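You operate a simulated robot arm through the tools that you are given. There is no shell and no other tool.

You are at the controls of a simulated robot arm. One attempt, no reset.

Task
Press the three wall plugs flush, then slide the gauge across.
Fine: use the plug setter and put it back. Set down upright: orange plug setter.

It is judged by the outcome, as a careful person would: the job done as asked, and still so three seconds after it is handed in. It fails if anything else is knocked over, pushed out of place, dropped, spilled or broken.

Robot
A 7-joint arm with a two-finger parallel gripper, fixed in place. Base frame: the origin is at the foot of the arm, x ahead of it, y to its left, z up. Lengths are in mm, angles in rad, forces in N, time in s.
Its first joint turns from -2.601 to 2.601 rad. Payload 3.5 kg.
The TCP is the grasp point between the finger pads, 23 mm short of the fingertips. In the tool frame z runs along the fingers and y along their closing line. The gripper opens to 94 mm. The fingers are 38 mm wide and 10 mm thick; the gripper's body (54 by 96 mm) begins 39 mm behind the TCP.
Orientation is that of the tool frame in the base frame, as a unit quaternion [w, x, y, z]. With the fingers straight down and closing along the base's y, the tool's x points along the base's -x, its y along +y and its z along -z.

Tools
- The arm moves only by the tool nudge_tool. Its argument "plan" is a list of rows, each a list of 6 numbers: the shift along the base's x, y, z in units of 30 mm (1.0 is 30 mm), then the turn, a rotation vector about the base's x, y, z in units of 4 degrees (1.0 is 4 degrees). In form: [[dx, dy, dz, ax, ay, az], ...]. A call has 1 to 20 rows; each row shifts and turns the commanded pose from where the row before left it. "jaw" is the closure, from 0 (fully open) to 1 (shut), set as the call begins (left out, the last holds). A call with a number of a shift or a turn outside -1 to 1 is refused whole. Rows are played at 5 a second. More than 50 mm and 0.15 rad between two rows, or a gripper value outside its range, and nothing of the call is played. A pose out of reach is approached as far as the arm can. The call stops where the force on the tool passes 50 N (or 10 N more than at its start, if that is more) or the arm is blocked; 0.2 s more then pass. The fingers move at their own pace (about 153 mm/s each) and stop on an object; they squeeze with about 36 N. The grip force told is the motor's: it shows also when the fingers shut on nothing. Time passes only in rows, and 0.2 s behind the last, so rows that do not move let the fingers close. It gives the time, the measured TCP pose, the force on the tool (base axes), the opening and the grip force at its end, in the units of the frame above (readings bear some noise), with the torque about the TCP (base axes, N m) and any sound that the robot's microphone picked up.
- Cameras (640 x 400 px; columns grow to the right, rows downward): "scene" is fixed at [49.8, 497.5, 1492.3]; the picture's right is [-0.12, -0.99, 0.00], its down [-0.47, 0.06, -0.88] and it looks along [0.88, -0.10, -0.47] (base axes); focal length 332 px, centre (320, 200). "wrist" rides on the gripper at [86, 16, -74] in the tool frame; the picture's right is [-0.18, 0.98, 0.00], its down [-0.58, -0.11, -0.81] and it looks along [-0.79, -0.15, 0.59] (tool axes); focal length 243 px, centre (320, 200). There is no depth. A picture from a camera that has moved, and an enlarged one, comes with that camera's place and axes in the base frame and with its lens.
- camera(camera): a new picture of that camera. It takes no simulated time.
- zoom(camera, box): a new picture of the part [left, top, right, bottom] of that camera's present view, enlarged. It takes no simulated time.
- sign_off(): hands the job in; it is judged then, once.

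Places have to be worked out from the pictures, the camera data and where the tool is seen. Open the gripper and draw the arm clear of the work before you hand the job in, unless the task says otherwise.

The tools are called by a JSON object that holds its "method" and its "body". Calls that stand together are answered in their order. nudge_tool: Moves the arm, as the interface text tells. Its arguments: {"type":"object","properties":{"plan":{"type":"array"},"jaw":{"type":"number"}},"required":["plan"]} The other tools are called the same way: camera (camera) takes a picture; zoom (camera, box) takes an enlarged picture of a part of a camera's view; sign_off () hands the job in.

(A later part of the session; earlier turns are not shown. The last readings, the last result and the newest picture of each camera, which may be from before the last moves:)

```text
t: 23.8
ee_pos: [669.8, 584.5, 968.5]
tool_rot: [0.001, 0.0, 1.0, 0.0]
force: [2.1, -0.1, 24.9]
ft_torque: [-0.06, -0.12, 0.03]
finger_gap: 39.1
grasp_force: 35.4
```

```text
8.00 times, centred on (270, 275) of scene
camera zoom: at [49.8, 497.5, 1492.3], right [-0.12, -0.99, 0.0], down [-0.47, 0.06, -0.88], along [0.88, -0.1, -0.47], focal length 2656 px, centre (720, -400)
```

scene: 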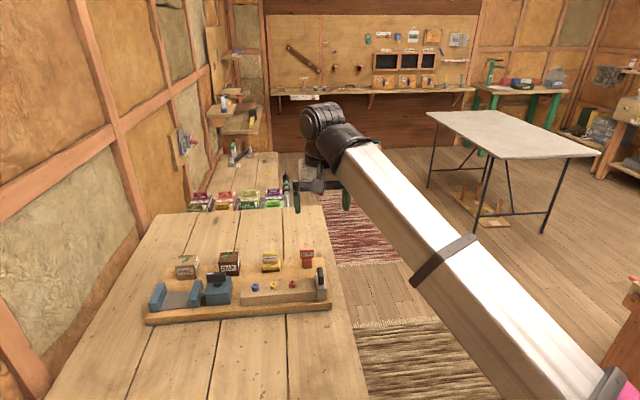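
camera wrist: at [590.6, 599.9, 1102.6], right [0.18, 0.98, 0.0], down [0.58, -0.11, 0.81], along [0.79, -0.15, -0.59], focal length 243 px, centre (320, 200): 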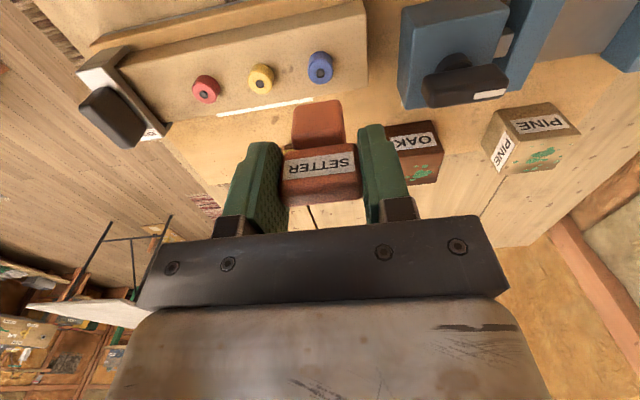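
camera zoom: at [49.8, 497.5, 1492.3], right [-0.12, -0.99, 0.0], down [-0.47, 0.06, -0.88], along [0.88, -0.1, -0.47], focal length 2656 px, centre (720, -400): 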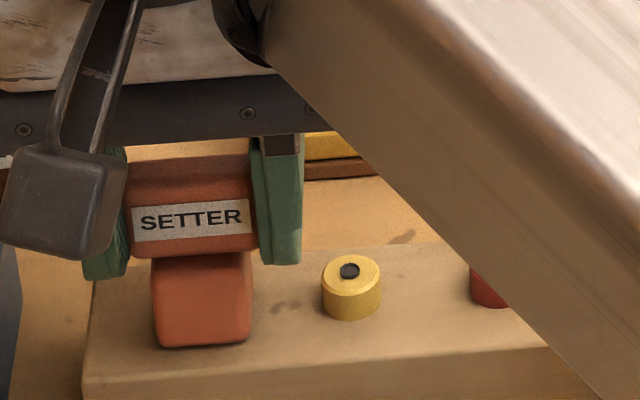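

Force rose to 25 N: the stem is on the block. I lift 45 mm and check the blue plug while moving to the yellow one (y −45).

{"method": "nudge_tool", "body": {"plan": [[0, 0, 0.2, 0, 0, 0], [0, 0, 0.6, 0, 0, 0], [0, 0, 0.7, 0, 0, 0], [0, -0.75, 0, 0, 0, 0], [0, -0.75, 0, 0, 0, 0], [0, 0, 0, 0, 0, 0]]}}

{"method": "zoom", "body": {"camera": "scene", "box": [230, 250, 310, 300]}}

{"method": "zoom", "body": {"camera": "wrist", "box": [220, 0, 460, 150]}}

```text
t: 25.2
ee_pos: [672.8, 541.6, 1012.2]
tool_rot: [0.0, 0.0, 1.0, 0.0]
force: [0.7, -0.4, -0.4]
ft_torque: [0.0, 0.01, 0.0]
finger_gap: 38.9
grasp_force: 36.2
```

```text
8.00 times, centred on (270, 275) of scene
camera zoom: at [49.8, 497.5, 1492.3], right [-0.12, -0.99, 0.0], down [-0.47, 0.06, -0.88], along [0.88, -0.1, -0.47], focal length 2656 px, centre (720, -400)
```

zoom: 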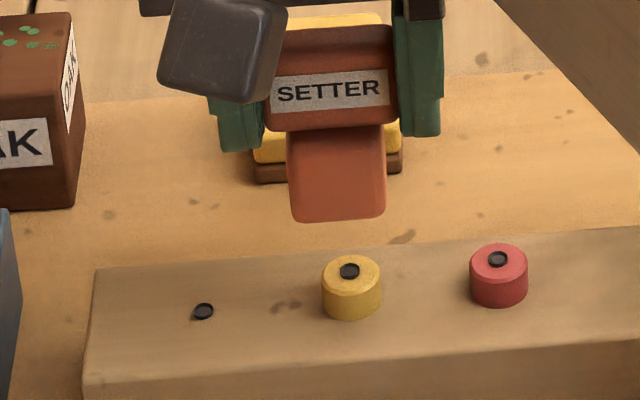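

```text
2.67 times, centred on (340, 75) of wrist
camera zoom: at [583.3, 556.6, 1086.2], right [0.18, 0.98, 0.0], down [0.58, -0.11, 0.81], along [0.79, -0.15, -0.59], focal length 647 px, centre (267, 533)
```

zoom: 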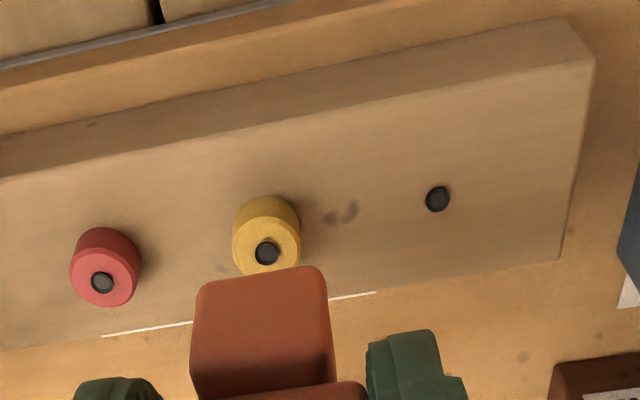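

The blue plug is flush (only its dark centre mark shows). The stem is within ~1.5 mm of the yellow plug's centre; I correct 1 mm in y and press down on yellow, slowing near the end.

{"method": "nudge_tool", "body": {"plan": [[0, -0.03, -0.5, 0, 0, 0], [0, 0, -0.4, 0, 0, 0], [0, 0, -0.07, 0, 0, 0], [0, 0, -0.07, 0, 0, 0], [0, 0, -0.07, 0, 0, 0], [0, 0, -0.07, 0, 0, 0], [0, 0, -0.07, 0, 0, 0], [0, 0, -0.05, 0, 0, 0], [0, 0, 0, 0, 0, 0]]}}

{"method": "zoom", "body": {"camera": "scene", "box": [230, 250, 310, 300]}}

{"method": "zoom", "body": {"camera": "wrist", "box": [220, 0, 460, 150]}}

```text
t: 27.2
ee_pos: [671.7, 537.5, 973.7]
tool_rot: [0.0, 0.0, 1.0, 0.0]
force: [-0.1, -0.6, -0.1]
ft_torque: [0.01, 0.01, 0.01]
finger_gap: 39.3
grasp_force: 36.0
```

```text
8.00 times, centred on (270, 275) of scene
camera zoom: at [49.8, 497.5, 1492.3], right [-0.12, -0.99, 0.0], down [-0.47, 0.06, -0.88], along [0.88, -0.1, -0.47], focal length 2656 px, centre (720, -400)
```

zoom: 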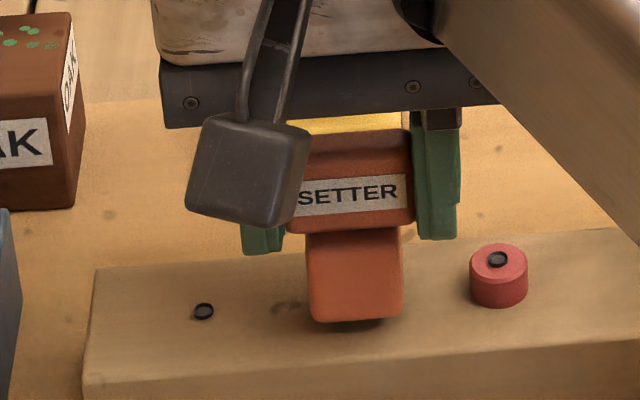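

```text
2.67 times, centred on (340, 75) of wrist
camera zoom: at [582.7, 553.6, 1047.9], right [0.18, 0.98, 0.0], down [0.58, -0.11, 0.81], along [0.79, -0.15, -0.59], focal length 647 px, centre (267, 533)
```

zoom: 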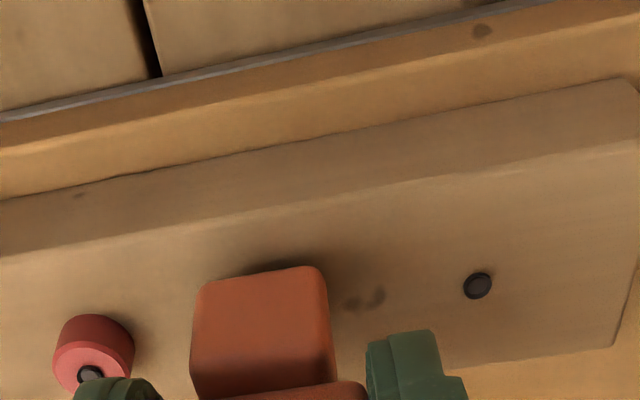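

The stem is nearly at the block face over yellow. I finish the press in ~1 mm then 0.5 mm rows.

{"method": "nudge_tool", "body": {"plan": [[0, 0, -0.04, 0, 0, 0], [0, 0, -0.04, 0, 0, 0], [0, 0, -0.04, 0, 0, 0], [0, 0, -0.02, 0, 0, 0], [0, 0, -0.02, 0, 0, 0]]}}

{"method": "zoom", "body": {"camera": "scene", "box": [230, 250, 310, 300]}}

```text
t: 28.4
ee_pos: [670.7, 538.7, 970.0]
tool_rot: [-0.001, 0.0, 1.0, 0.0]
force: [0.3, 0.4, -1.2]
ft_torque: [0.03, -0.02, 0.02]
finger_gap: 39.3
grasp_force: 35.7
```

```text
8.00 times, centred on (270, 275) of scene
camera zoom: at [49.8, 497.5, 1492.3], right [-0.12, -0.99, 0.0], down [-0.47, 0.06, -0.88], along [0.88, -0.1, -0.47], focal length 2656 px, centre (720, -400)
```

zoom: 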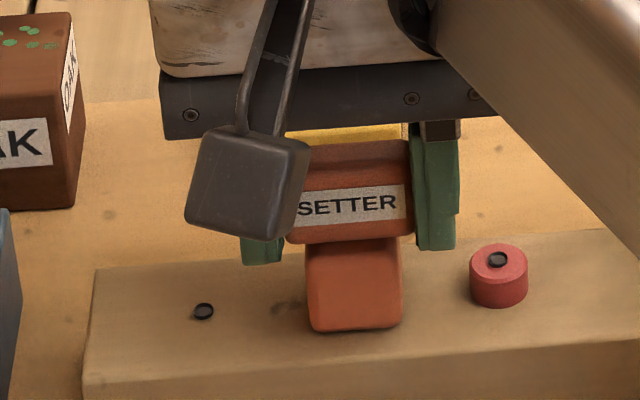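

Not yet bottomed (no force). I press a bit more in 0.5 mm rows.

{"method": "nudge_tool", "body": {"plan": [[0, 0, -0.02, 0, 0, 0], [0, 0, -0.02, 0, 0, 0], [0, 0, -0.02, 0, 0, 0]]}}

```text
t: 29.2
ee_pos: [670.4, 536.9, 968.8]
tool_rot: [0.001, 0.001, 1.0, 0.001]
force: [5.4, 3.1, 24.1]
ft_torque: [0.12, -0.24, 0.02]
finger_gap: 39.2
grasp_force: 35.7
```

Yellow bottomed at 24 N. I lift 45 mm, move 44.5 mm toward red, and verify.

{"method": "nudge_tool", "body": {"plan": [[0, 0, 0.2, 0, 0, 0], [0, 0, 0.6, 0, 0, 0], [0, 0, 0.7, 0, 0, 0], [0, -0.74, 0, 0, 0, 0], [0, -0.74, 0, 0, 0, 0], [0, 0, 0, 0, 0, 0]]}}

{"method": "zoom", "body": {"camera": "scene", "box": [240, 240, 352, 310]}}

{"method": "zoom", "body": {"camera": "wrist", "box": [200, 0, 440, 150]}}

```text
t: 30.6
ee_pos: [671.7, 492.9, 1011.8]
tool_rot: [0.0, -0.002, 1.0, 0.0]
force: [0.1, 0.9, -0.6]
ft_torque: [-0.01, -0.02, -0.02]
finger_gap: 39.2
grasp_force: 35.7
```

```text
5.71 times, centred on (296, 275) of scene
camera zoom: at [49.8, 497.5, 1492.3], right [-0.12, -0.99, 0.0], down [-0.47, 0.06, -0.88], along [0.88, -0.1, -0.47], focal length 1897 px, centre (457, -229)
```

zoom: 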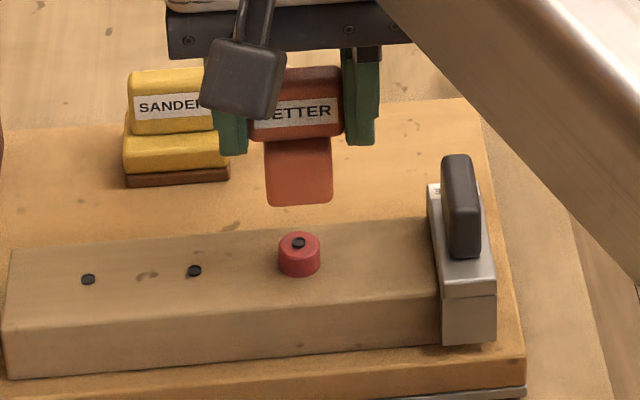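

```text
2.67 times, centred on (320, 75) of wrist
camera zoom: at [583.7, 509.2, 1086.2], right [0.18, 0.98, 0.0], down [0.58, -0.11, 0.81], along [0.79, -0.15, -0.59], focal length 647 px, centre (320, 533)
```

zoom: 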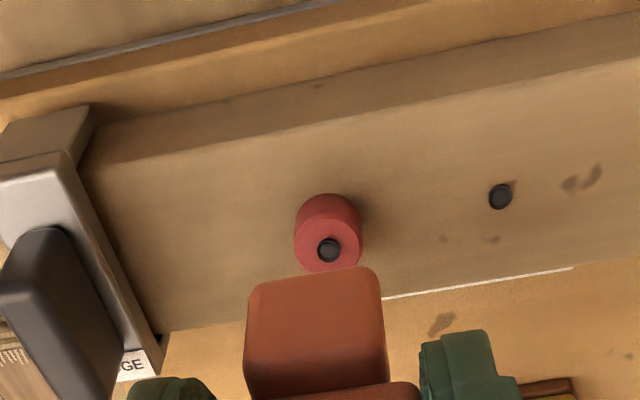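

Blue and yellow are flush, and red is centred under the stem within 1 mm. The gauge is about 55 mm off, clear of the gripper, so I press red the same way.

{"method": "nudge_tool", "body": {"plan": [[0, 0.02, -0.5, 0, 0, 0], [0, 0, -0.4, 0, 0, 0], [0, 0, -0.07, 0, 0, 0], [0, 0, -0.07, 0, 0, 0], [0, 0, -0.07, 0, 0, 0], [0, 0, -0.07, 0, 0, 0], [0, 0, -0.07, 0, 0, 0], [0, 0, -0.05, 0, 0, 0], [0, 0, -0.04, 0, 0, 0], [0, 0, -0.04, 0, 0, 0], [0, 0, -0.04, 0, 0, 0]]}}

{"method": "zoom", "body": {"camera": "scene", "box": [240, 240, 352, 310]}}

```text
t: 33.0
ee_pos: [670.0, 495.1, 969.8]
tool_rot: [0.0, -0.001, 1.0, 0.0]
force: [0.1, -0.8, 1.0]
ft_torque: [0.01, 0.01, -0.03]
finger_gap: 39.4
grasp_force: 36.2
```

```text
5.71 times, centred on (296, 275) of scene
camera zoom: at [49.8, 497.5, 1492.3], right [-0.12, -0.99, 0.0], down [-0.47, 0.06, -0.88], along [0.88, -0.1, -0.47], focal length 1897 px, centre (457, -229)
```

zoom: 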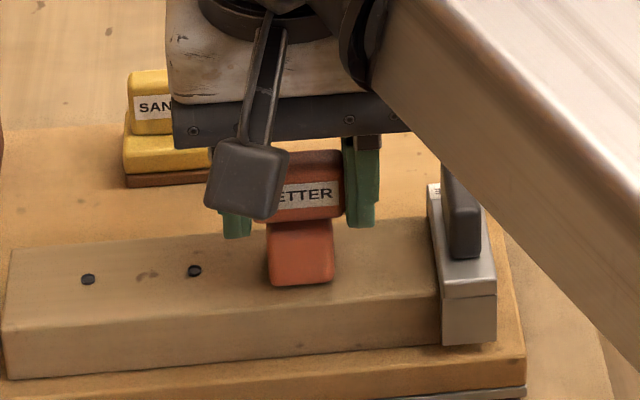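

Nearly bottomed; I finish with 0.5 mm rows.

{"method": "nudge_tool", "body": {"plan": [[0, 0, -0.02, 0, 0, 0], [0, 0, -0.02, 0, 0, 0], [0, 0, -0.02, 0, 0, 0], [0, 0, -0.02, 0, 0, 0]]}}

```text
t: 34.0
ee_pos: [670.7, 495.1, 969.6]
tool_rot: [0.001, 0.0, 1.0, 0.0]
force: [0.1, -2.0, 29.1]
ft_torque: [-0.08, -0.01, -0.02]
finger_gap: 39.4
grasp_force: 35.8
```

Red bottomed at 29 N. I lift straight up and look at all three plugs before returning the setter.

{"method": "nudge_tool", "body": {"plan": [[0, 0, 0.2, 0, 0, 0], [0, 0, 0.6, 0, 0, 0], [0, 0, 0.7, 0, 0, 0], [0, 0, 0.588, 0, 0, 0], [0, 0, 0, 0, 0, 0]]}}

{"method": "zoom", "body": {"camera": "scene", "box": [240, 240, 352, 310]}}

{"method": "zoom", "body": {"camera": "wrist", "box": [200, 0, 440, 150]}}

```text
t: 35.2
ee_pos: [671.3, 494.0, 1030.4]
tool_rot: [-0.001, 0.0, 1.0, 0.001]
force: [0.2, 0.4, -1.3]
ft_torque: [0.02, -0.02, 0.0]
finger_gap: 39.2
grasp_force: 35.4
```

```text
5.71 times, centred on (296, 275) of scene
camera zoom: at [49.8, 497.5, 1492.3], right [-0.12, -0.99, 0.0], down [-0.47, 0.06, -0.88], along [0.88, -0.1, -0.47], focal length 1897 px, centre (457, -229)
```

zoom: 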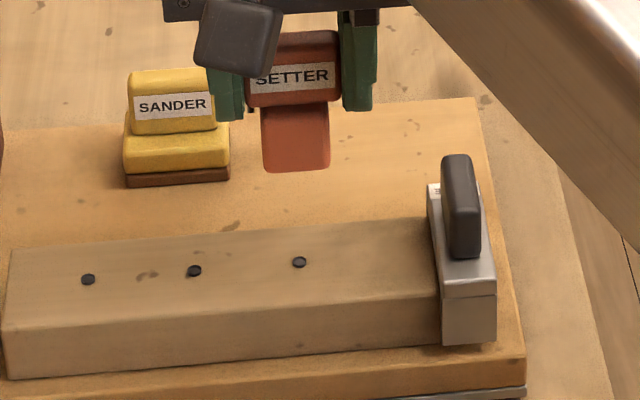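

```text
2.67 times, centred on (320, 75) of wrist
camera zoom: at [583.3, 509.8, 1104.0], right [0.18, 0.98, 0.0], down [0.58, -0.11, 0.81], along [0.79, -0.15, -0.59], focal length 647 px, centre (320, 533)
```

zoom: 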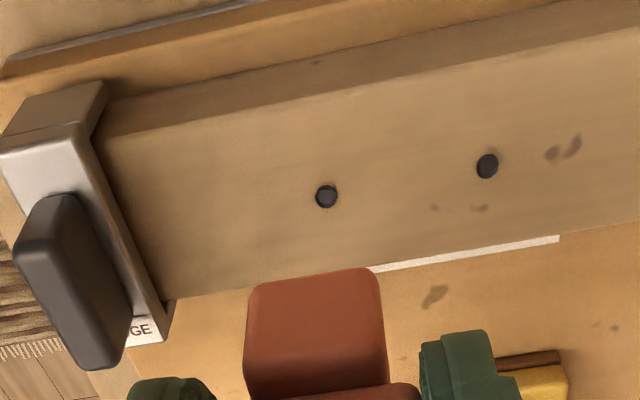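

All three plugs are flush. Now I carry the setter back along the exact reverse displacement (+110.9 mm x, −44.3 mm y) to above its original spot.

{"method": "nudge_tool", "body": {"plan": [[0.739, -0.295, 0, 0, 0, 0], [0.739, -0.295, 0, 0, 0, 0], [0.739, -0.295, 0, 0, 0, 0], [0.739, -0.295, 0, 0, 0, 0], [0.739, -0.295, 0, 0, 0, 0], [0, 0, -0.5, 0, 0, 0], [0, 0, -0.8, 0, 0, 0], [0, 0, -0.8, 0, 0, 0], [0, 0, -0.5, 0, 0, 0], [0, 0, 0, 0, 0, 0]]}}

{"method": "zoom", "body": {"camera": "scene", "box": [280, 240, 344, 280]}}

{"method": "camera", "body": {"camera": "wrist"}}

```text
t: 37.4
ee_pos: [780.8, 449.6, 951.8]
tool_rot: [0.001, 0.0, 1.0, 0.0]
force: [0.9, -0.5, 0.0]
ft_torque: [0.02, -0.02, 0.0]
finger_gap: 39.0
grasp_force: 36.1
```

```text
10.00 times, centred on (312, 260) of scene
camera zoom: at [49.8, 497.5, 1492.3], right [-0.12, -0.99, 0.0], down [-0.47, 0.06, -0.88], along [0.88, -0.1, -0.47], focal length 3320 px, centre (400, -400)
```

zoom: 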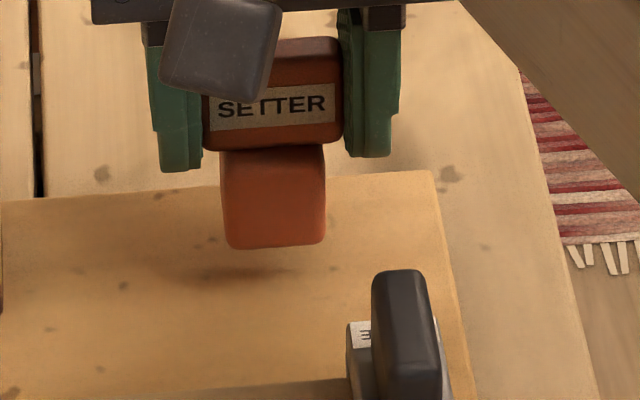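

```text
taken
camera wrist: at [693.4, 465.2, 1026.1], right [0.18, 0.98, 0.0], down [0.58, -0.11, 0.81], along [0.79, -0.15, -0.59], focal length 243 px, centre (320, 200)
```

wrist: 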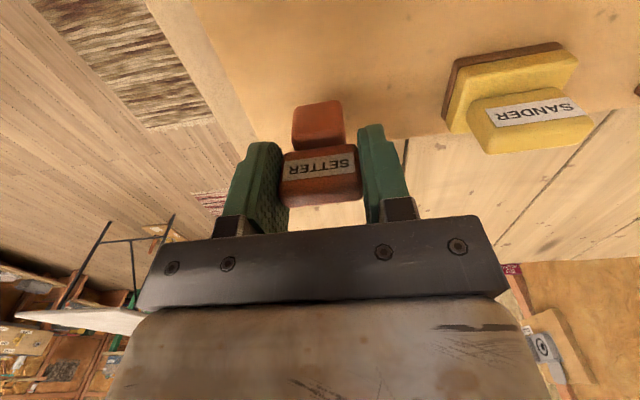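

The setter is 12 mm above its original footprint and upright. I lower gently, with fine rows at the end.

{"method": "nudge_tool", "body": {"plan": [[0, 0, -0.15, 0, 0, 0], [0, 0, -0.1, 0, 0, 0], [0, 0, -0.06, 0, 0, 0], [0, 0, -0.04, 0, 0, 0], [0, 0, -0.03, 0, 0, 0], [0, 0, -0.02, 0, 0, 0], [0, 0, 0, 0, 0, 0]]}}

{"method": "zoom", "body": {"camera": "scene", "box": [280, 240, 344, 280]}}

```text
t: 39.0
ee_pos: [782.2, 451.0, 940.4]
tool_rot: [-0.001, 0.0, 1.0, 0.0]
force: [0.1, -0.3, -0.4]
ft_torque: [0.02, -0.03, -0.01]
finger_gap: 39.4
grasp_force: 35.9
```

```text
10.00 times, centred on (312, 260) of scene
camera zoom: at [49.8, 497.5, 1492.3], right [-0.12, -0.99, 0.0], down [-0.47, 0.06, -0.88], along [0.88, -0.1, -0.47], focal length 3320 px, centre (400, -400)
```

zoom: 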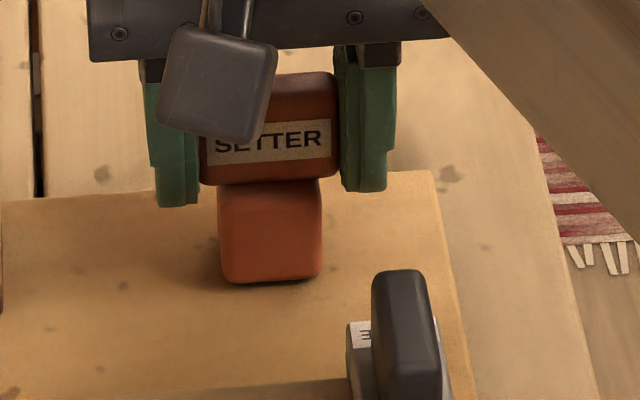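

It sits within about half a millimetre of its original picture position. I nudge 0.6 mm lower to feel the board before releasing.

{"method": "nudge_tool", "body": {"plan": [[0, 0, -0.01, 0, 0, 0], [0, 0, -0.01, 0, 0, 0], [0, 0, 0, 0, 0, 0]]}}

```text
t: 39.8
ee_pos: [781.2, 450.9, 940.3]
tool_rot: [0.0, 0.0, 1.0, -0.001]
force: [0.2, -0.5, -1.4]
ft_torque: [0.01, -0.01, -0.01]
finger_gap: 39.2
grasp_force: 35.9
```

No contact force yet; I lower another millimetre in tiny rows.

{"method": "nudge_tool", "body": {"plan": [[0, 0, -0.015, 0, 0, 0], [0, 0, -0.015, 0, 0, 0], [0, 0, 0, 0, 0, 0]]}}

{"method": "zoom", "body": {"camera": "scene", "box": [296, 260, 328, 280]}}

```text
t: 40.6
ee_pos: [780.4, 450.3, 939.0]
tool_rot: [0.0, 0.0, 1.0, 0.0]
force: [0.3, 0.5, 3.8]
ft_torque: [0.01, -0.04, -0.01]
finger_gap: 39.1
grasp_force: 35.6
```

```text
16.00 times, centred on (312, 270) of scene
camera zoom: at [49.8, 497.5, 1492.3], right [-0.12, -0.99, 0.0], down [-0.47, 0.06, -0.88], along [0.88, -0.1, -0.47], focal length 5311 px, centre (448, -920)
```

zoom: 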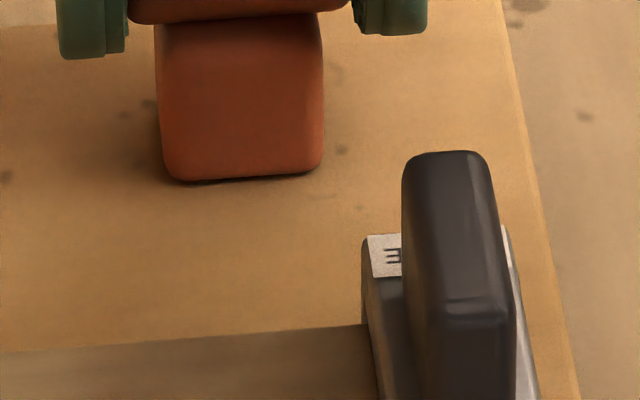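

Contact at about 4 N, so the setter stands on the board. I open the gripper and wait.

{"method": "nudge_tool", "body": {"plan": [[0, 0, 0, 0, 0, 0], [0, 0, 0, 0, 0, 0], [0, 0, 0, 0, 0, 0], [0, 0, 0, 0, 0, 0]], "jaw": 0}}

{"method": "zoom", "body": {"camera": "scene", "box": [280, 240, 344, 280]}}

{"method": "camera", "body": {"camera": "wrist"}}

```text
t: 41.6
ee_pos: [780.7, 449.6, 939.3]
tool_rot: [0.001, 0.0, 1.0, 0.0]
force: [-0.3, 0.2, 0.3]
ft_torque: [0.0, 0.0, 0.01]
finger_gap: 93.8
grasp_force: 0.0
```

```text
10.00 times, centred on (312, 260) of scene
camera zoom: at [49.8, 497.5, 1492.3], right [-0.12, -0.99, 0.0], down [-0.47, 0.06, -0.88], along [0.88, -0.1, -0.47], focal length 3320 px, centre (400, -400)
```

zoom: 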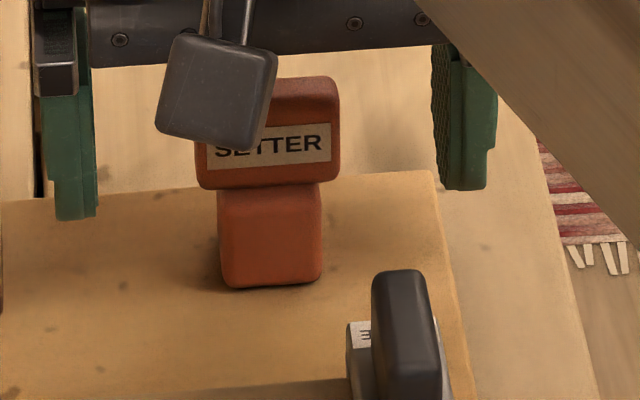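

```text
taken
camera wrist: at [693.7, 466.3, 1012.2], right [0.18, 0.98, 0.0], down [0.58, -0.11, 0.81], along [0.79, -0.15, -0.59], focal length 243 px, centre (320, 200)
```

wrist: 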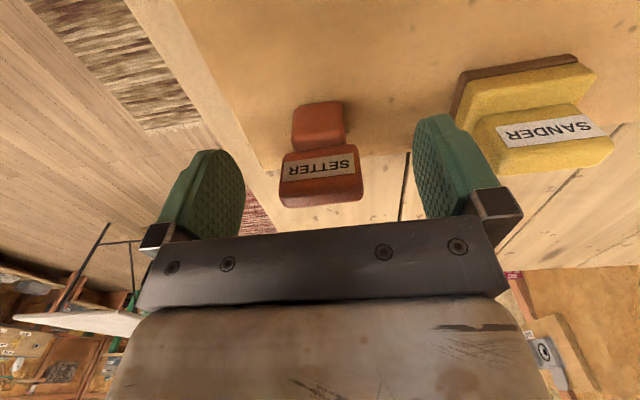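

The setter stands upright on its spot with the fingers clear on both sides. I raise straight up away from it.

{"method": "nudge_tool", "body": {"plan": [[0, 0, 0.5, 0, 0, 0], [0, 0, 0.8, 0, 0, 0], [0, 0, 0.9, 0, 0, 0], [0, 0, 0.9, 0, 0, 0], [0, 0, 0, 0, 0, 0]]}}

{"method": "zoom", "body": {"camera": "scene", "box": [240, 230, 368, 310]}}

{"method": "zoom", "body": {"camera": "scene", "box": [300, 260, 348, 310]}}

```text
t: 42.8
ee_pos: [782.4, 452.6, 1031.5]
tool_rot: [0.0, 0.001, 1.0, 0.0]
force: [0.3, 0.2, -0.9]
ft_torque: [0.02, -0.04, -0.02]
finger_gap: 93.8
grasp_force: 0.0
```

```text
5.00 times, centred on (304, 270) of scene
camera zoom: at [49.8, 497.5, 1492.3], right [-0.12, -0.99, 0.0], down [-0.47, 0.06, -0.88], along [0.88, -0.1, -0.47], focal length 1660 px, centre (400, -150)
```

zoom: 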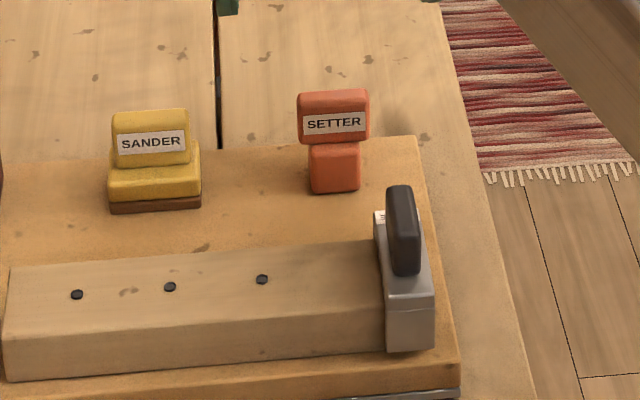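

```text
8.00 times, centred on (324, 285) of scene
camera zoom: at [49.8, 497.5, 1492.3], right [-0.12, -0.99, 0.0], down [-0.47, 0.06, -0.88], along [0.88, -0.1, -0.47], focal length 2656 px, centre (288, -480)
```

zoom: 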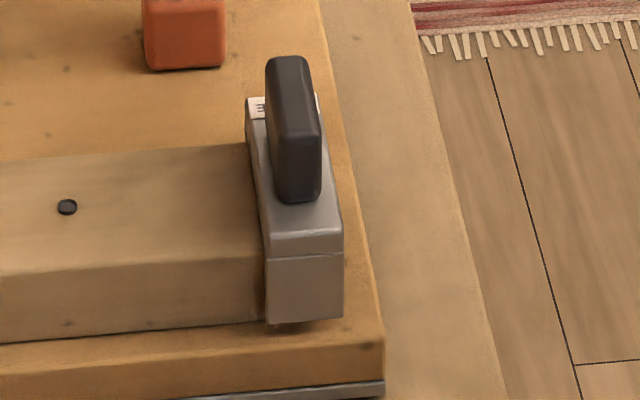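

The setter stands upright and everything else is in place. Next is the gauge: a saddle over the block's right end with a slab handle running along x near (685, 425). I move above it for a wrist look.

{"method": "nudge_tool", "body": {"plan": [[-0.767, -0.22, 0, 0, 0, 0], [-0.767, -0.22, 0, 0, 0, 0], [-0.767, -0.22, 0, 0, 0, 0], [-0.767, -0.22, 0, 0, 0, 0], [0, 0, 0, 0, 0, 0]]}}

{"method": "camera", "body": {"camera": "wrist"}}

{"method": "zoom", "body": {"camera": "wrist", "box": [220, 0, 420, 125]}}

{"method": "zoom", "body": {"camera": "scene", "box": [280, 230, 376, 310]}}

```text
t: 44.0
ee_pos: [689.4, 424.8, 1031.3]
tool_rot: [0.0, 0.0, 1.0, 0.0]
force: [-1.0, 0.1, 0.3]
ft_torque: [-0.01, -0.01, 0.0]
finger_gap: 94.2
grasp_force: 0.1
```

```text
taken
camera wrist: at [602.0, 440.7, 1105.4], right [0.18, 0.98, 0.0], down [0.58, -0.11, 0.81], along [0.79, -0.15, -0.59], focal length 243 px, centre (320, 200)
```

wrist: 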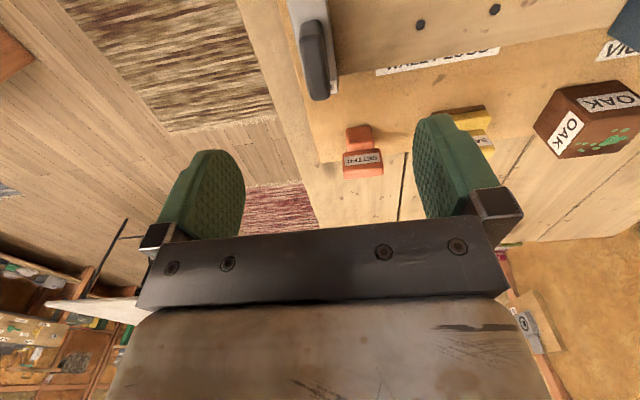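

```text
3.20 times, centred on (320, 62) of wrist
camera zoom: at [602.0, 440.7, 1105.4], right [0.18, 0.98, 0.0], down [0.58, -0.11, 0.81], along [0.79, -0.15, -0.59], focal length 776 px, centre (320, 640)
```

zoom: 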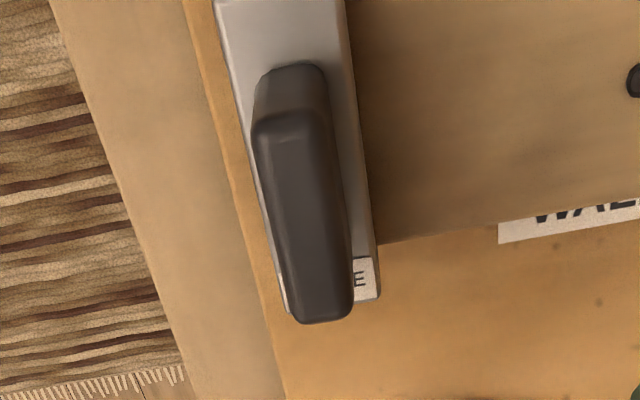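

```text
5.00 times, centred on (328, 270) of scene
camera zoom: at [49.8, 497.5, 1492.3], right [-0.12, -0.99, 0.0], down [-0.47, 0.06, -0.88], along [0.88, -0.1, -0.47], focal length 1660 px, centre (280, -150)
```

zoom: 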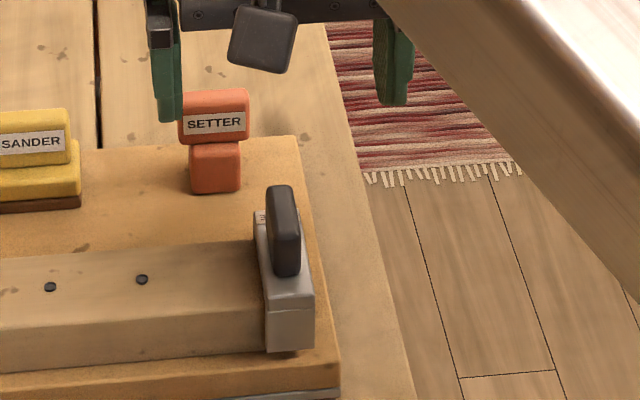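

The handle is 12 mm thick in y, spans x≈658–694, with its top at z≈951, and lies right on the TCP's y. I shift −13 mm in x, go down to TCP z≈962, and check clearance.

{"method": "nudge_tool", "body": {"plan": [[-0.433, 0, -0.5, 0, 0, 0], [0, 0, -0.7, 0, 0, 0], [0, 0, -0.7, 0, 0, 0], [0, 0, -0.4, 0, 0, 0], [0, 0, 0, 0, 0, 0]]}}

{"method": "camera", "body": {"camera": "wrist"}}

{"method": "zoom", "body": {"camera": "scene", "box": [280, 240, 376, 310]}}

```text
t: 45.2
ee_pos: [676.7, 424.1, 963.7]
tool_rot: [0.0, 0.0, 1.0, 0.0]
force: [-0.7, 0.8, 0.3]
ft_torque: [0.0, 0.0, -0.02]
finger_gap: 94.1
grasp_force: 0.0
```

```text
taken
camera wrist: at [589.6, 439.6, 1036.7], right [0.18, 0.98, 0.0], down [0.58, -0.11, 0.81], along [0.79, -0.15, -0.59], focal length 243 px, centre (320, 200)
```

wrist: 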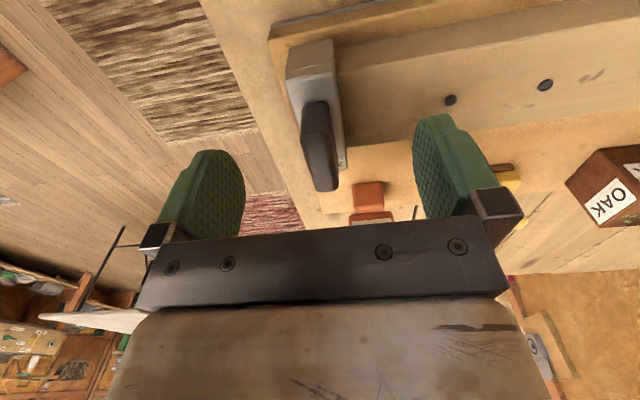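

```text
5.71 times, centred on (328, 275) of scene
camera zoom: at [49.8, 497.5, 1492.3], right [-0.12, -0.99, 0.0], down [-0.47, 0.06, -0.88], along [0.88, -0.1, -0.47], focal length 1897 px, centre (274, -229)
```

zoom: 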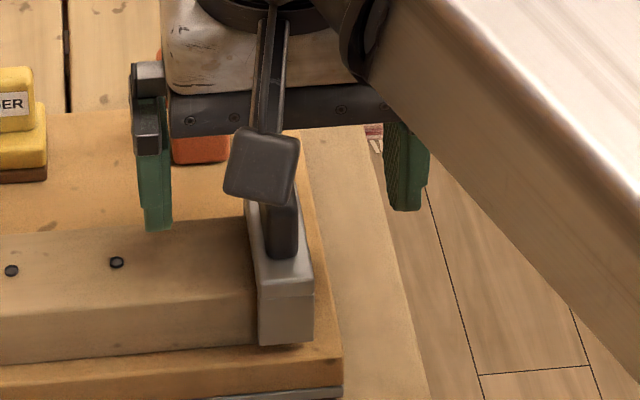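

The fingers straddle the handle well. I zoom the wrist view to judge how low the fingertips can go over the gauge plate.

{"method": "zoom", "body": {"camera": "wrist", "box": [220, 20, 420, 200]}}

{"method": "zoom", "body": {"camera": "scene", "box": [300, 260, 364, 300]}}

```text
2.22 times, centred on (320, 110) of wrist
camera zoom: at [589.6, 439.6, 1036.7], right [0.18, 0.98, 0.0], down [0.58, -0.11, 0.81], along [0.79, -0.15, -0.59], focal length 539 px, centre (320, 400)
```

zoom: 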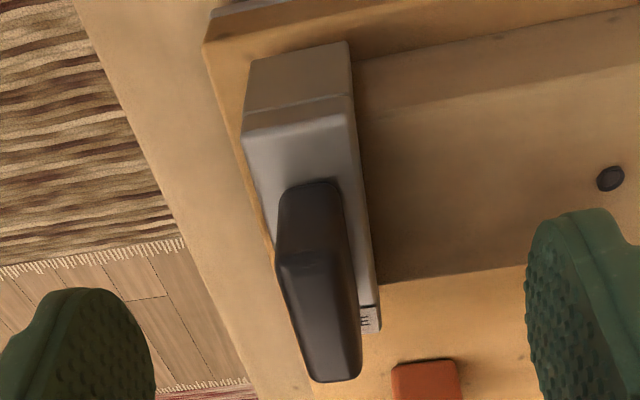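

```text
10.00 times, centred on (332, 280) of scene
camera zoom: at [49.8, 497.5, 1492.3], right [-0.12, -0.99, 0.0], down [-0.47, 0.06, -0.88], along [0.88, -0.1, -0.47], focal length 3320 px, centre (200, -600)
```

zoom: 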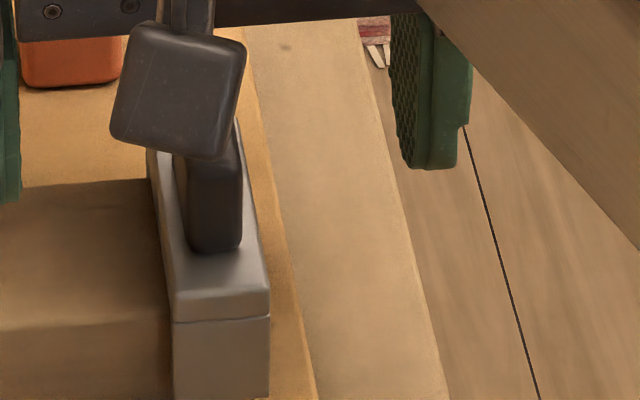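

The gauge plate's top is at z≈925 and handle top ≈955, so I can lower 7.5 mm more (fingertips ≈ 932). Then I close on the handle.

{"method": "nudge_tool", "body": {"plan": [[-0.03, 0, -0.15, 0, 0, 0], [0, 0, -0.1, 0, 0, 0], [0, 0, 0, 0, 0, 0]]}}

{"method": "nudge_tool", "body": {"plan": [[0, 0, 0, 0, 0, 0], [0, 0, 0, 0, 0, 0], [0, 0, 0, 0, 0, 0], [0, 0, 0, 0, 0, 0], [0, 0, 0, 0, 0, 0]], "jaw": 1}}

{"method": "zoom", "body": {"camera": "scene", "box": [280, 240, 376, 310]}}

{"method": "camera", "body": {"camera": "wrist"}}

```text
t: 46.0
ee_pos: [675.0, 424.3, 956.1]
tool_rot: [-0.001, 0.0, 1.0, 0.0]
force: [-0.4, 0.0, -0.6]
ft_torque: [0.01, 0.0, 0.01]
finger_gap: 94.0
grasp_force: 0.0
```

```text
t: 47.2
ee_pos: [675.4, 424.5, 956.0]
tool_rot: [0.0, -0.001, 1.0, -0.001]
force: [-0.6, 5.9, 0.8]
ft_torque: [0.1, -0.03, -0.22]
finger_gap: 13.9
grasp_force: 35.7
```

```text
5.71 times, centred on (328, 275) of scene
camera zoom: at [49.8, 497.5, 1492.3], right [-0.12, -0.99, 0.0], down [-0.47, 0.06, -0.88], along [0.88, -0.1, -0.47], focal length 1897 px, centre (274, -229)
```

zoom: 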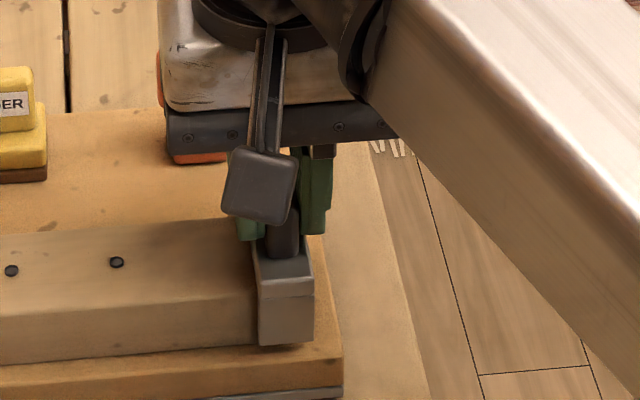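

```text
taken
camera wrist: at [588.1, 440.6, 1029.2], right [0.18, 0.98, 0.0], down [0.58, -0.11, 0.81], along [0.79, -0.15, -0.59], focal length 243 px, centre (320, 200)
```

wrist: 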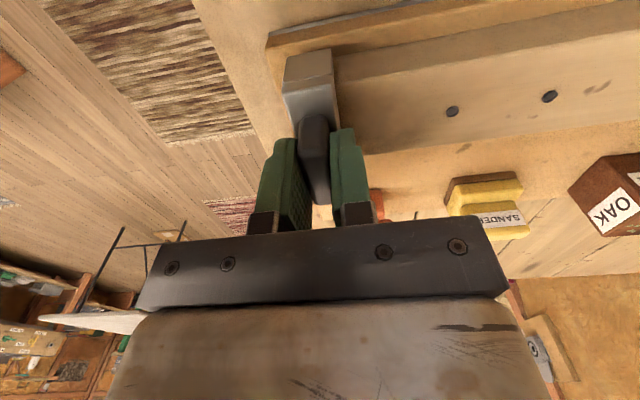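

The handle is held (gap 13.9 mm). I test the slide with small +y steps and watch the force.

{"method": "nudge_tool", "body": {"plan": [[0, 0.07, 0, 0, 0, 0], [0, 0.1, 0, 0, 0, 0], [0, 0.1, 0, 0, 0, 0], [0, 0.1, 0, 0, 0, 0]]}}

{"method": "zoom", "body": {"camera": "scene", "box": [260, 240, 356, 310]}}

```text
t: 48.2
ee_pos: [676.2, 436.8, 955.4]
tool_rot: [0.0, 0.0, 1.0, 0.0]
force: [3.5, -1.3, 0.3]
ft_torque: [-0.08, 0.09, 0.03]
finger_gap: 13.9
grasp_force: 35.7
```

```text
5.71 times, centred on (308, 275) of scene
camera zoom: at [49.8, 497.5, 1492.3], right [-0.12, -0.99, 0.0], down [-0.47, 0.06, -0.88], along [0.88, -0.1, -0.47], focal length 1897 px, centre (389, -229)
```

zoom: 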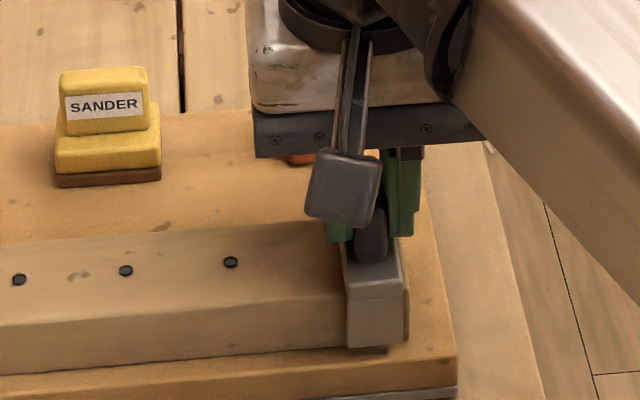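

The gauge slides freely with only a few newtons. I continue at 9 mm per row up to about y≈560 and then check clearance to the vice.

{"method": "nudge_tool", "body": {"plan": [[0, 0.3, 0, 0, 0, 0], [0, 0.3, 0, 0, 0, 0], [0, 0.3, 0, 0, 0, 0], [0, 0.3, 0, 0, 0, 0], [0, 0.3, 0, 0, 0, 0], [0, 0.3, 0, 0, 0, 0], [0, 0.3, 0, 0, 0, 0]]}}

{"method": "zoom", "body": {"camera": "scene", "box": [220, 230, 348, 310]}}

{"method": "camera", "body": {"camera": "wrist"}}

```text
t: 49.8
ee_pos: [675.3, 498.4, 955.8]
tool_rot: [0.0, 0.0, 1.0, 0.0]
force: [7.8, -0.6, -0.5]
ft_torque: [0.06, -0.76, 0.08]
finger_gap: 13.8
grasp_force: 35.7
```

```text
5.00 times, centred on (284, 270) of scene
camera zoom: at [49.8, 497.5, 1492.3], right [-0.12, -0.99, 0.0], down [-0.47, 0.06, -0.88], along [0.88, -0.1, -0.47], focal length 1660 px, centre (500, -150)
```

zoom: 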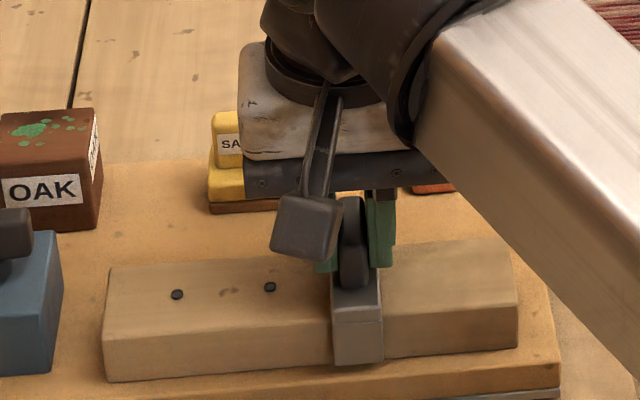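

```text
taken
camera wrist: at [588.0, 514.4, 1029.1], right [0.18, 0.98, 0.0], down [0.58, -0.11, 0.81], along [0.79, -0.15, -0.59], focal length 243 px, centre (320, 200)
```

wrist: 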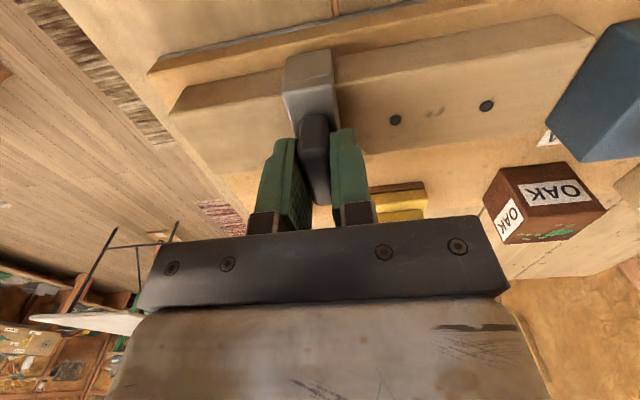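

The gauge slid past the red plug; a growing +x force (8 N) shows the block's axis leans slightly to +x with y. I add a small +x correction and continue.

{"method": "nudge_tool", "body": {"plan": [[0.03, 0.1, 0, 0, 0, 0], [0.01, 0.3, 0, 0, 0, 0], [0.004, 0.3, 0, 0, 0, 0], [0.004, 0.3, 0, 0, 0, 0], [0.004, 0.3, 0, 0, 0, 0]]}}

{"method": "zoom", "body": {"camera": "scene", "box": [190, 230, 318, 310]}}

{"method": "camera", "body": {"camera": "wrist"}}

```text
t: 51.0
ee_pos: [676.9, 539.9, 956.8]
tool_rot: [-0.001, 0.0, 1.0, 0.0]
force: [-13.1, 0.1, 2.4]
ft_torque: [-0.05, 0.56, -0.27]
finger_gap: 13.8
grasp_force: 36.1
```

```text
5.00 times, centred on (254, 270) of scene
camera zoom: at [49.8, 497.5, 1492.3], right [-0.12, -0.99, 0.0], down [-0.47, 0.06, -0.88], along [0.88, -0.1, -0.47], focal length 1660 px, centre (650, -150)
```

zoom: 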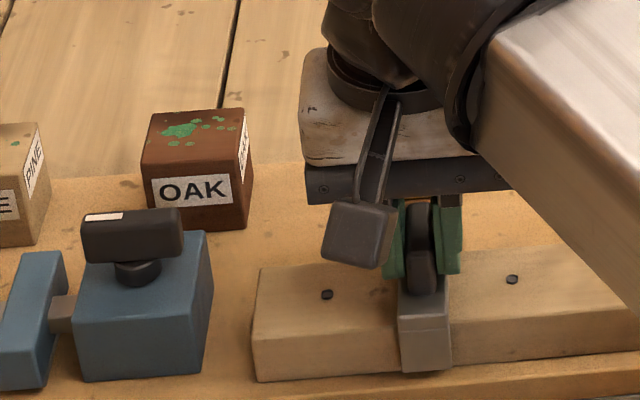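

```text
taken
camera wrist: at [588.2, 553.6, 1029.5], right [0.18, 0.98, 0.0], down [0.58, -0.11, 0.81], along [0.79, -0.15, -0.59], focal length 243 px, centre (320, 200)
```

wrist: 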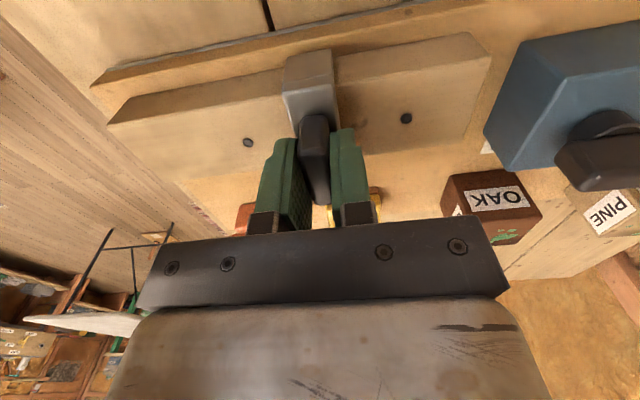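

Overcorrected a bit (−13 N in x); I'll back off 1 mm. First I zoom on the vice and its handle to judge the gripper-body clearance at the far end.

{"method": "nudge_tool", "body": {"plan": [[-0.032, 0, 0, 0, 0, 0], [0, 0, 0, 0, 0, 0]]}}

{"method": "zoom", "body": {"camera": "wrist", "box": [440, 20, 640, 220]}}

{"method": "zoom", "body": {"camera": "scene", "box": [190, 240, 286, 310]}}

```text
t: 51.6
ee_pos: [674.1, 538.1, 956.2]
tool_rot: [0.0, -0.001, 1.0, 0.0]
force: [-10.0, 1.2, 7.4]
ft_torque: [0.0, 1.17, -0.19]
finger_gap: 14.0
grasp_force: 36.6
```

```text
2.00 times, centred on (540, 120) of wrist
camera zoom: at [588.1, 553.2, 1029.2], right [0.18, 0.98, 0.0], down [0.58, -0.11, 0.81], along [0.79, -0.15, -0.59], focal length 485 px, centre (-120, 360)
```

zoom: 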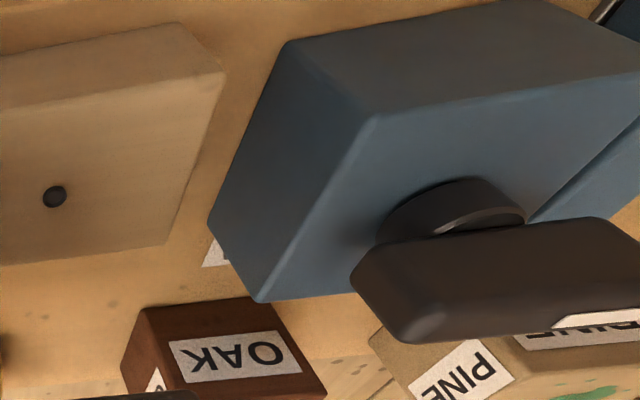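

```text
5.71 times, centred on (238, 275) of scene
camera zoom: at [49.8, 497.5, 1492.3], right [-0.12, -0.99, 0.0], down [-0.47, 0.06, -0.88], along [0.88, -0.1, -0.47], focal length 1897 px, centre (789, -229)
```

zoom: 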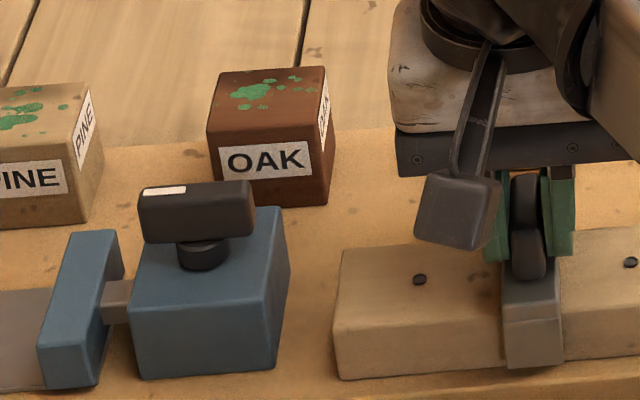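

The vice handle's top is at z≈960, well below the gripper body (z≈995), and the fingers stay 15 mm or more away from the vice. To avoid forcing the gauge sideways, I loosen the fingers to a ~17 mm gap so they just cage the handle, and keep pushing +y.

{"method": "nudge_tool", "body": {"plan": [[0, 0, 0, 0, 0, 0], [0, 0, 0, 0, 0, 0], [0, 0, 0, 0, 0, 0]], "jaw": 0.82}}

```text
t: 52.4
ee_pos: [677.2, 537.0, 954.8]
tool_rot: [-0.001, 0.0, 1.0, 0.0]
force: [0.2, -0.1, 1.1]
ft_torque: [0.05, 0.0, 0.0]
finger_gap: 16.7
grasp_force: 0.1
```

Forces dropped to zero with the handle loosely caged (gap 16.7). I continue pushing +y.

{"method": "nudge_tool", "body": {"plan": [[0, 0.1, 0, 0, 0, 0], [0, 0.25, 0, 0, 0, 0], [0, 0.25, 0, 0, 0, 0], [0, 0.25, 0, 0, 0, 0], [0, 0.25, 0, 0, 0, 0], [0, 0.25, 0, 0, 0, 0], [0, 0.2, 0, 0, 0, 0]]}}

{"method": "zoom", "body": {"camera": "scene", "box": [190, 230, 318, 310]}}

{"method": "camera", "body": {"camera": "wrist"}}

```text
t: 54.0
ee_pos: [676.3, 584.5, 955.0]
tool_rot: [-0.001, 0.0, 1.0, -0.001]
force: [-0.2, -0.6, 0.6]
ft_torque: [0.0, -0.01, -0.02]
finger_gap: 17.1
grasp_force: 0.5
```

```text
5.00 times, centred on (254, 270) of scene
camera zoom: at [49.8, 497.5, 1492.3], right [-0.12, -0.99, 0.0], down [-0.47, 0.06, -0.88], along [0.88, -0.1, -0.47], focal length 1660 px, centre (650, -150)
```

zoom: 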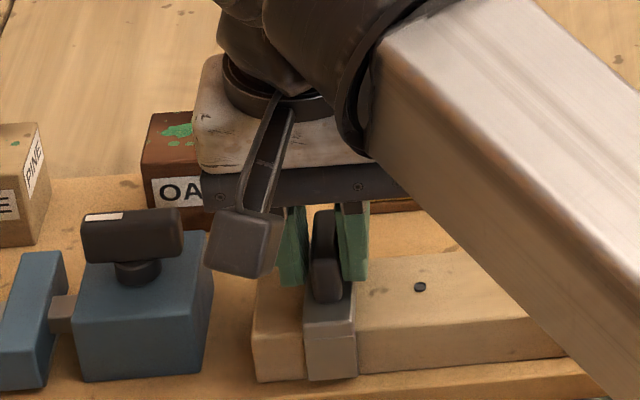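

```text
taken
camera wrist: at [588.7, 599.6, 1029.0], right [0.18, 0.98, 0.0], down [0.58, -0.11, 0.81], along [0.79, -0.15, -0.59], focal length 243 px, centre (320, 200)
```

wrist: 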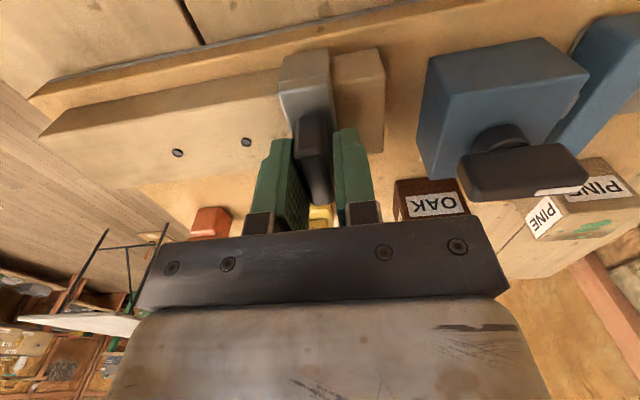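

Blue plug is now under the gauge; about 22 mm of block remains. I push on in smaller rows toward the block's left end.

{"method": "nudge_tool", "body": {"plan": [[0, 0.15, 0, 0, 0, 0], [0, 0.15, 0, 0, 0, 0], [0, 0.15, 0, 0, 0, 0], [0, 0.15, 0, 0, 0, 0], [0, 0, 0, 0, 0, 0]]}}

{"method": "zoom", "body": {"camera": "scene", "box": [190, 230, 318, 310]}}

{"method": "zoom", "body": {"camera": "wrist", "box": [200, 30, 440, 180]}}

```text
t: 55.2
ee_pos: [676.1, 601.0, 956.0]
tool_rot: [0.0, 0.0, 1.0, 0.001]
force: [0.1, 0.1, 0.5]
ft_torque: [-0.03, -0.05, 0.03]
finger_gap: 17.6
grasp_force: 0.6
```

```text
5.00 times, centred on (254, 270) of scene
camera zoom: at [49.8, 497.5, 1492.3], right [-0.12, -0.99, 0.0], down [-0.47, 0.06, -0.88], along [0.88, -0.1, -0.47], focal length 1660 px, centre (650, -150)
```

zoom: 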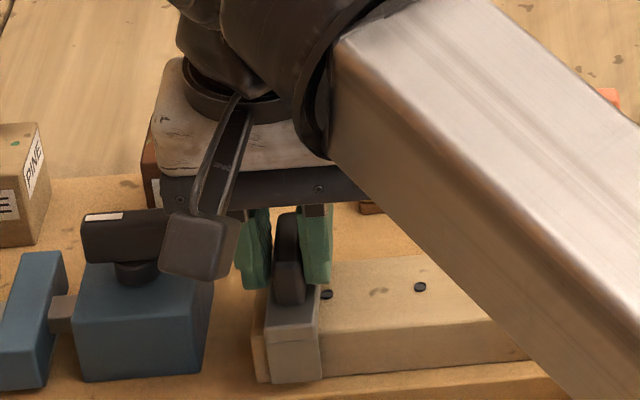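

```text
2.67 times, centred on (320, 105) of wrist
camera zoom: at [589.0, 617.1, 1028.9], right [0.18, 0.98, 0.0], down [0.58, -0.11, 0.81], along [0.79, -0.15, -0.59], focal length 647 px, centre (320, 453)
```

zoom: 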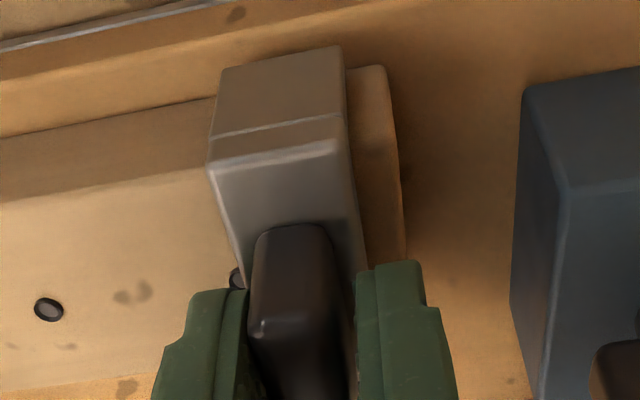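

The gauge now clears the blue plug's centre mark with about 8 mm of block left. I push the last 7 mm to bring it to the far end.

{"method": "nudge_tool", "body": {"plan": [[0, 0.1, 0, 0, 0, 0], [0, 0.1, 0, 0, 0, 0], [0, 0.04, 0, 0, 0, 0], [0, 0, 0, 0, 0, 0]]}}

{"method": "zoom", "body": {"camera": "scene", "box": [190, 230, 318, 310]}}

{"method": "zoom", "body": {"camera": "wrist", "box": [200, 30, 440, 180]}}

```text
t: 56.2
ee_pos: [676.1, 609.6, 954.8]
tool_rot: [0.0, 0.001, 1.0, 0.0]
force: [-0.1, -0.3, 0.0]
ft_torque: [-0.03, -0.01, 0.02]
finger_gap: 16.8
grasp_force: 0.2
```

```text
5.00 times, centred on (254, 270) of scene
camera zoom: at [49.8, 497.5, 1492.3], right [-0.12, -0.99, 0.0], down [-0.47, 0.06, -0.88], along [0.88, -0.1, -0.47], focal length 1660 px, centre (650, -150)
```

zoom: 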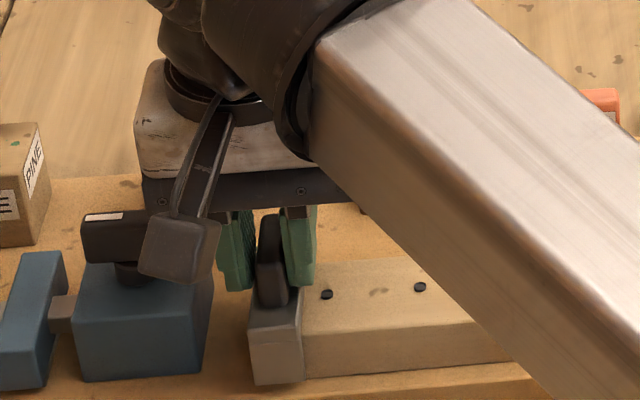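

```text
2.67 times, centred on (320, 105) of wrist
camera zoom: at [588.4, 624.8, 1029.1], right [0.18, 0.98, 0.0], down [0.58, -0.11, 0.81], along [0.79, -0.15, -0.59], focal length 647 px, centre (320, 453)
```

zoom: 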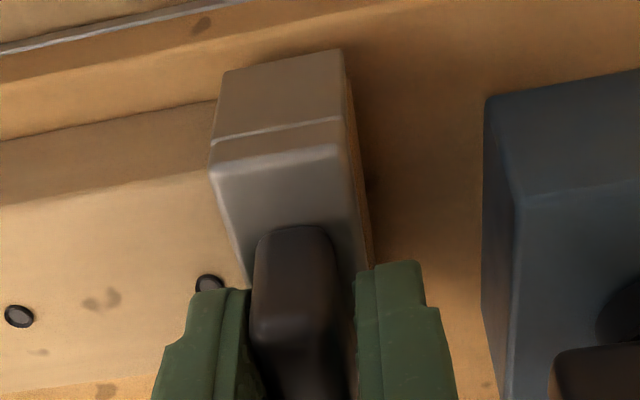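

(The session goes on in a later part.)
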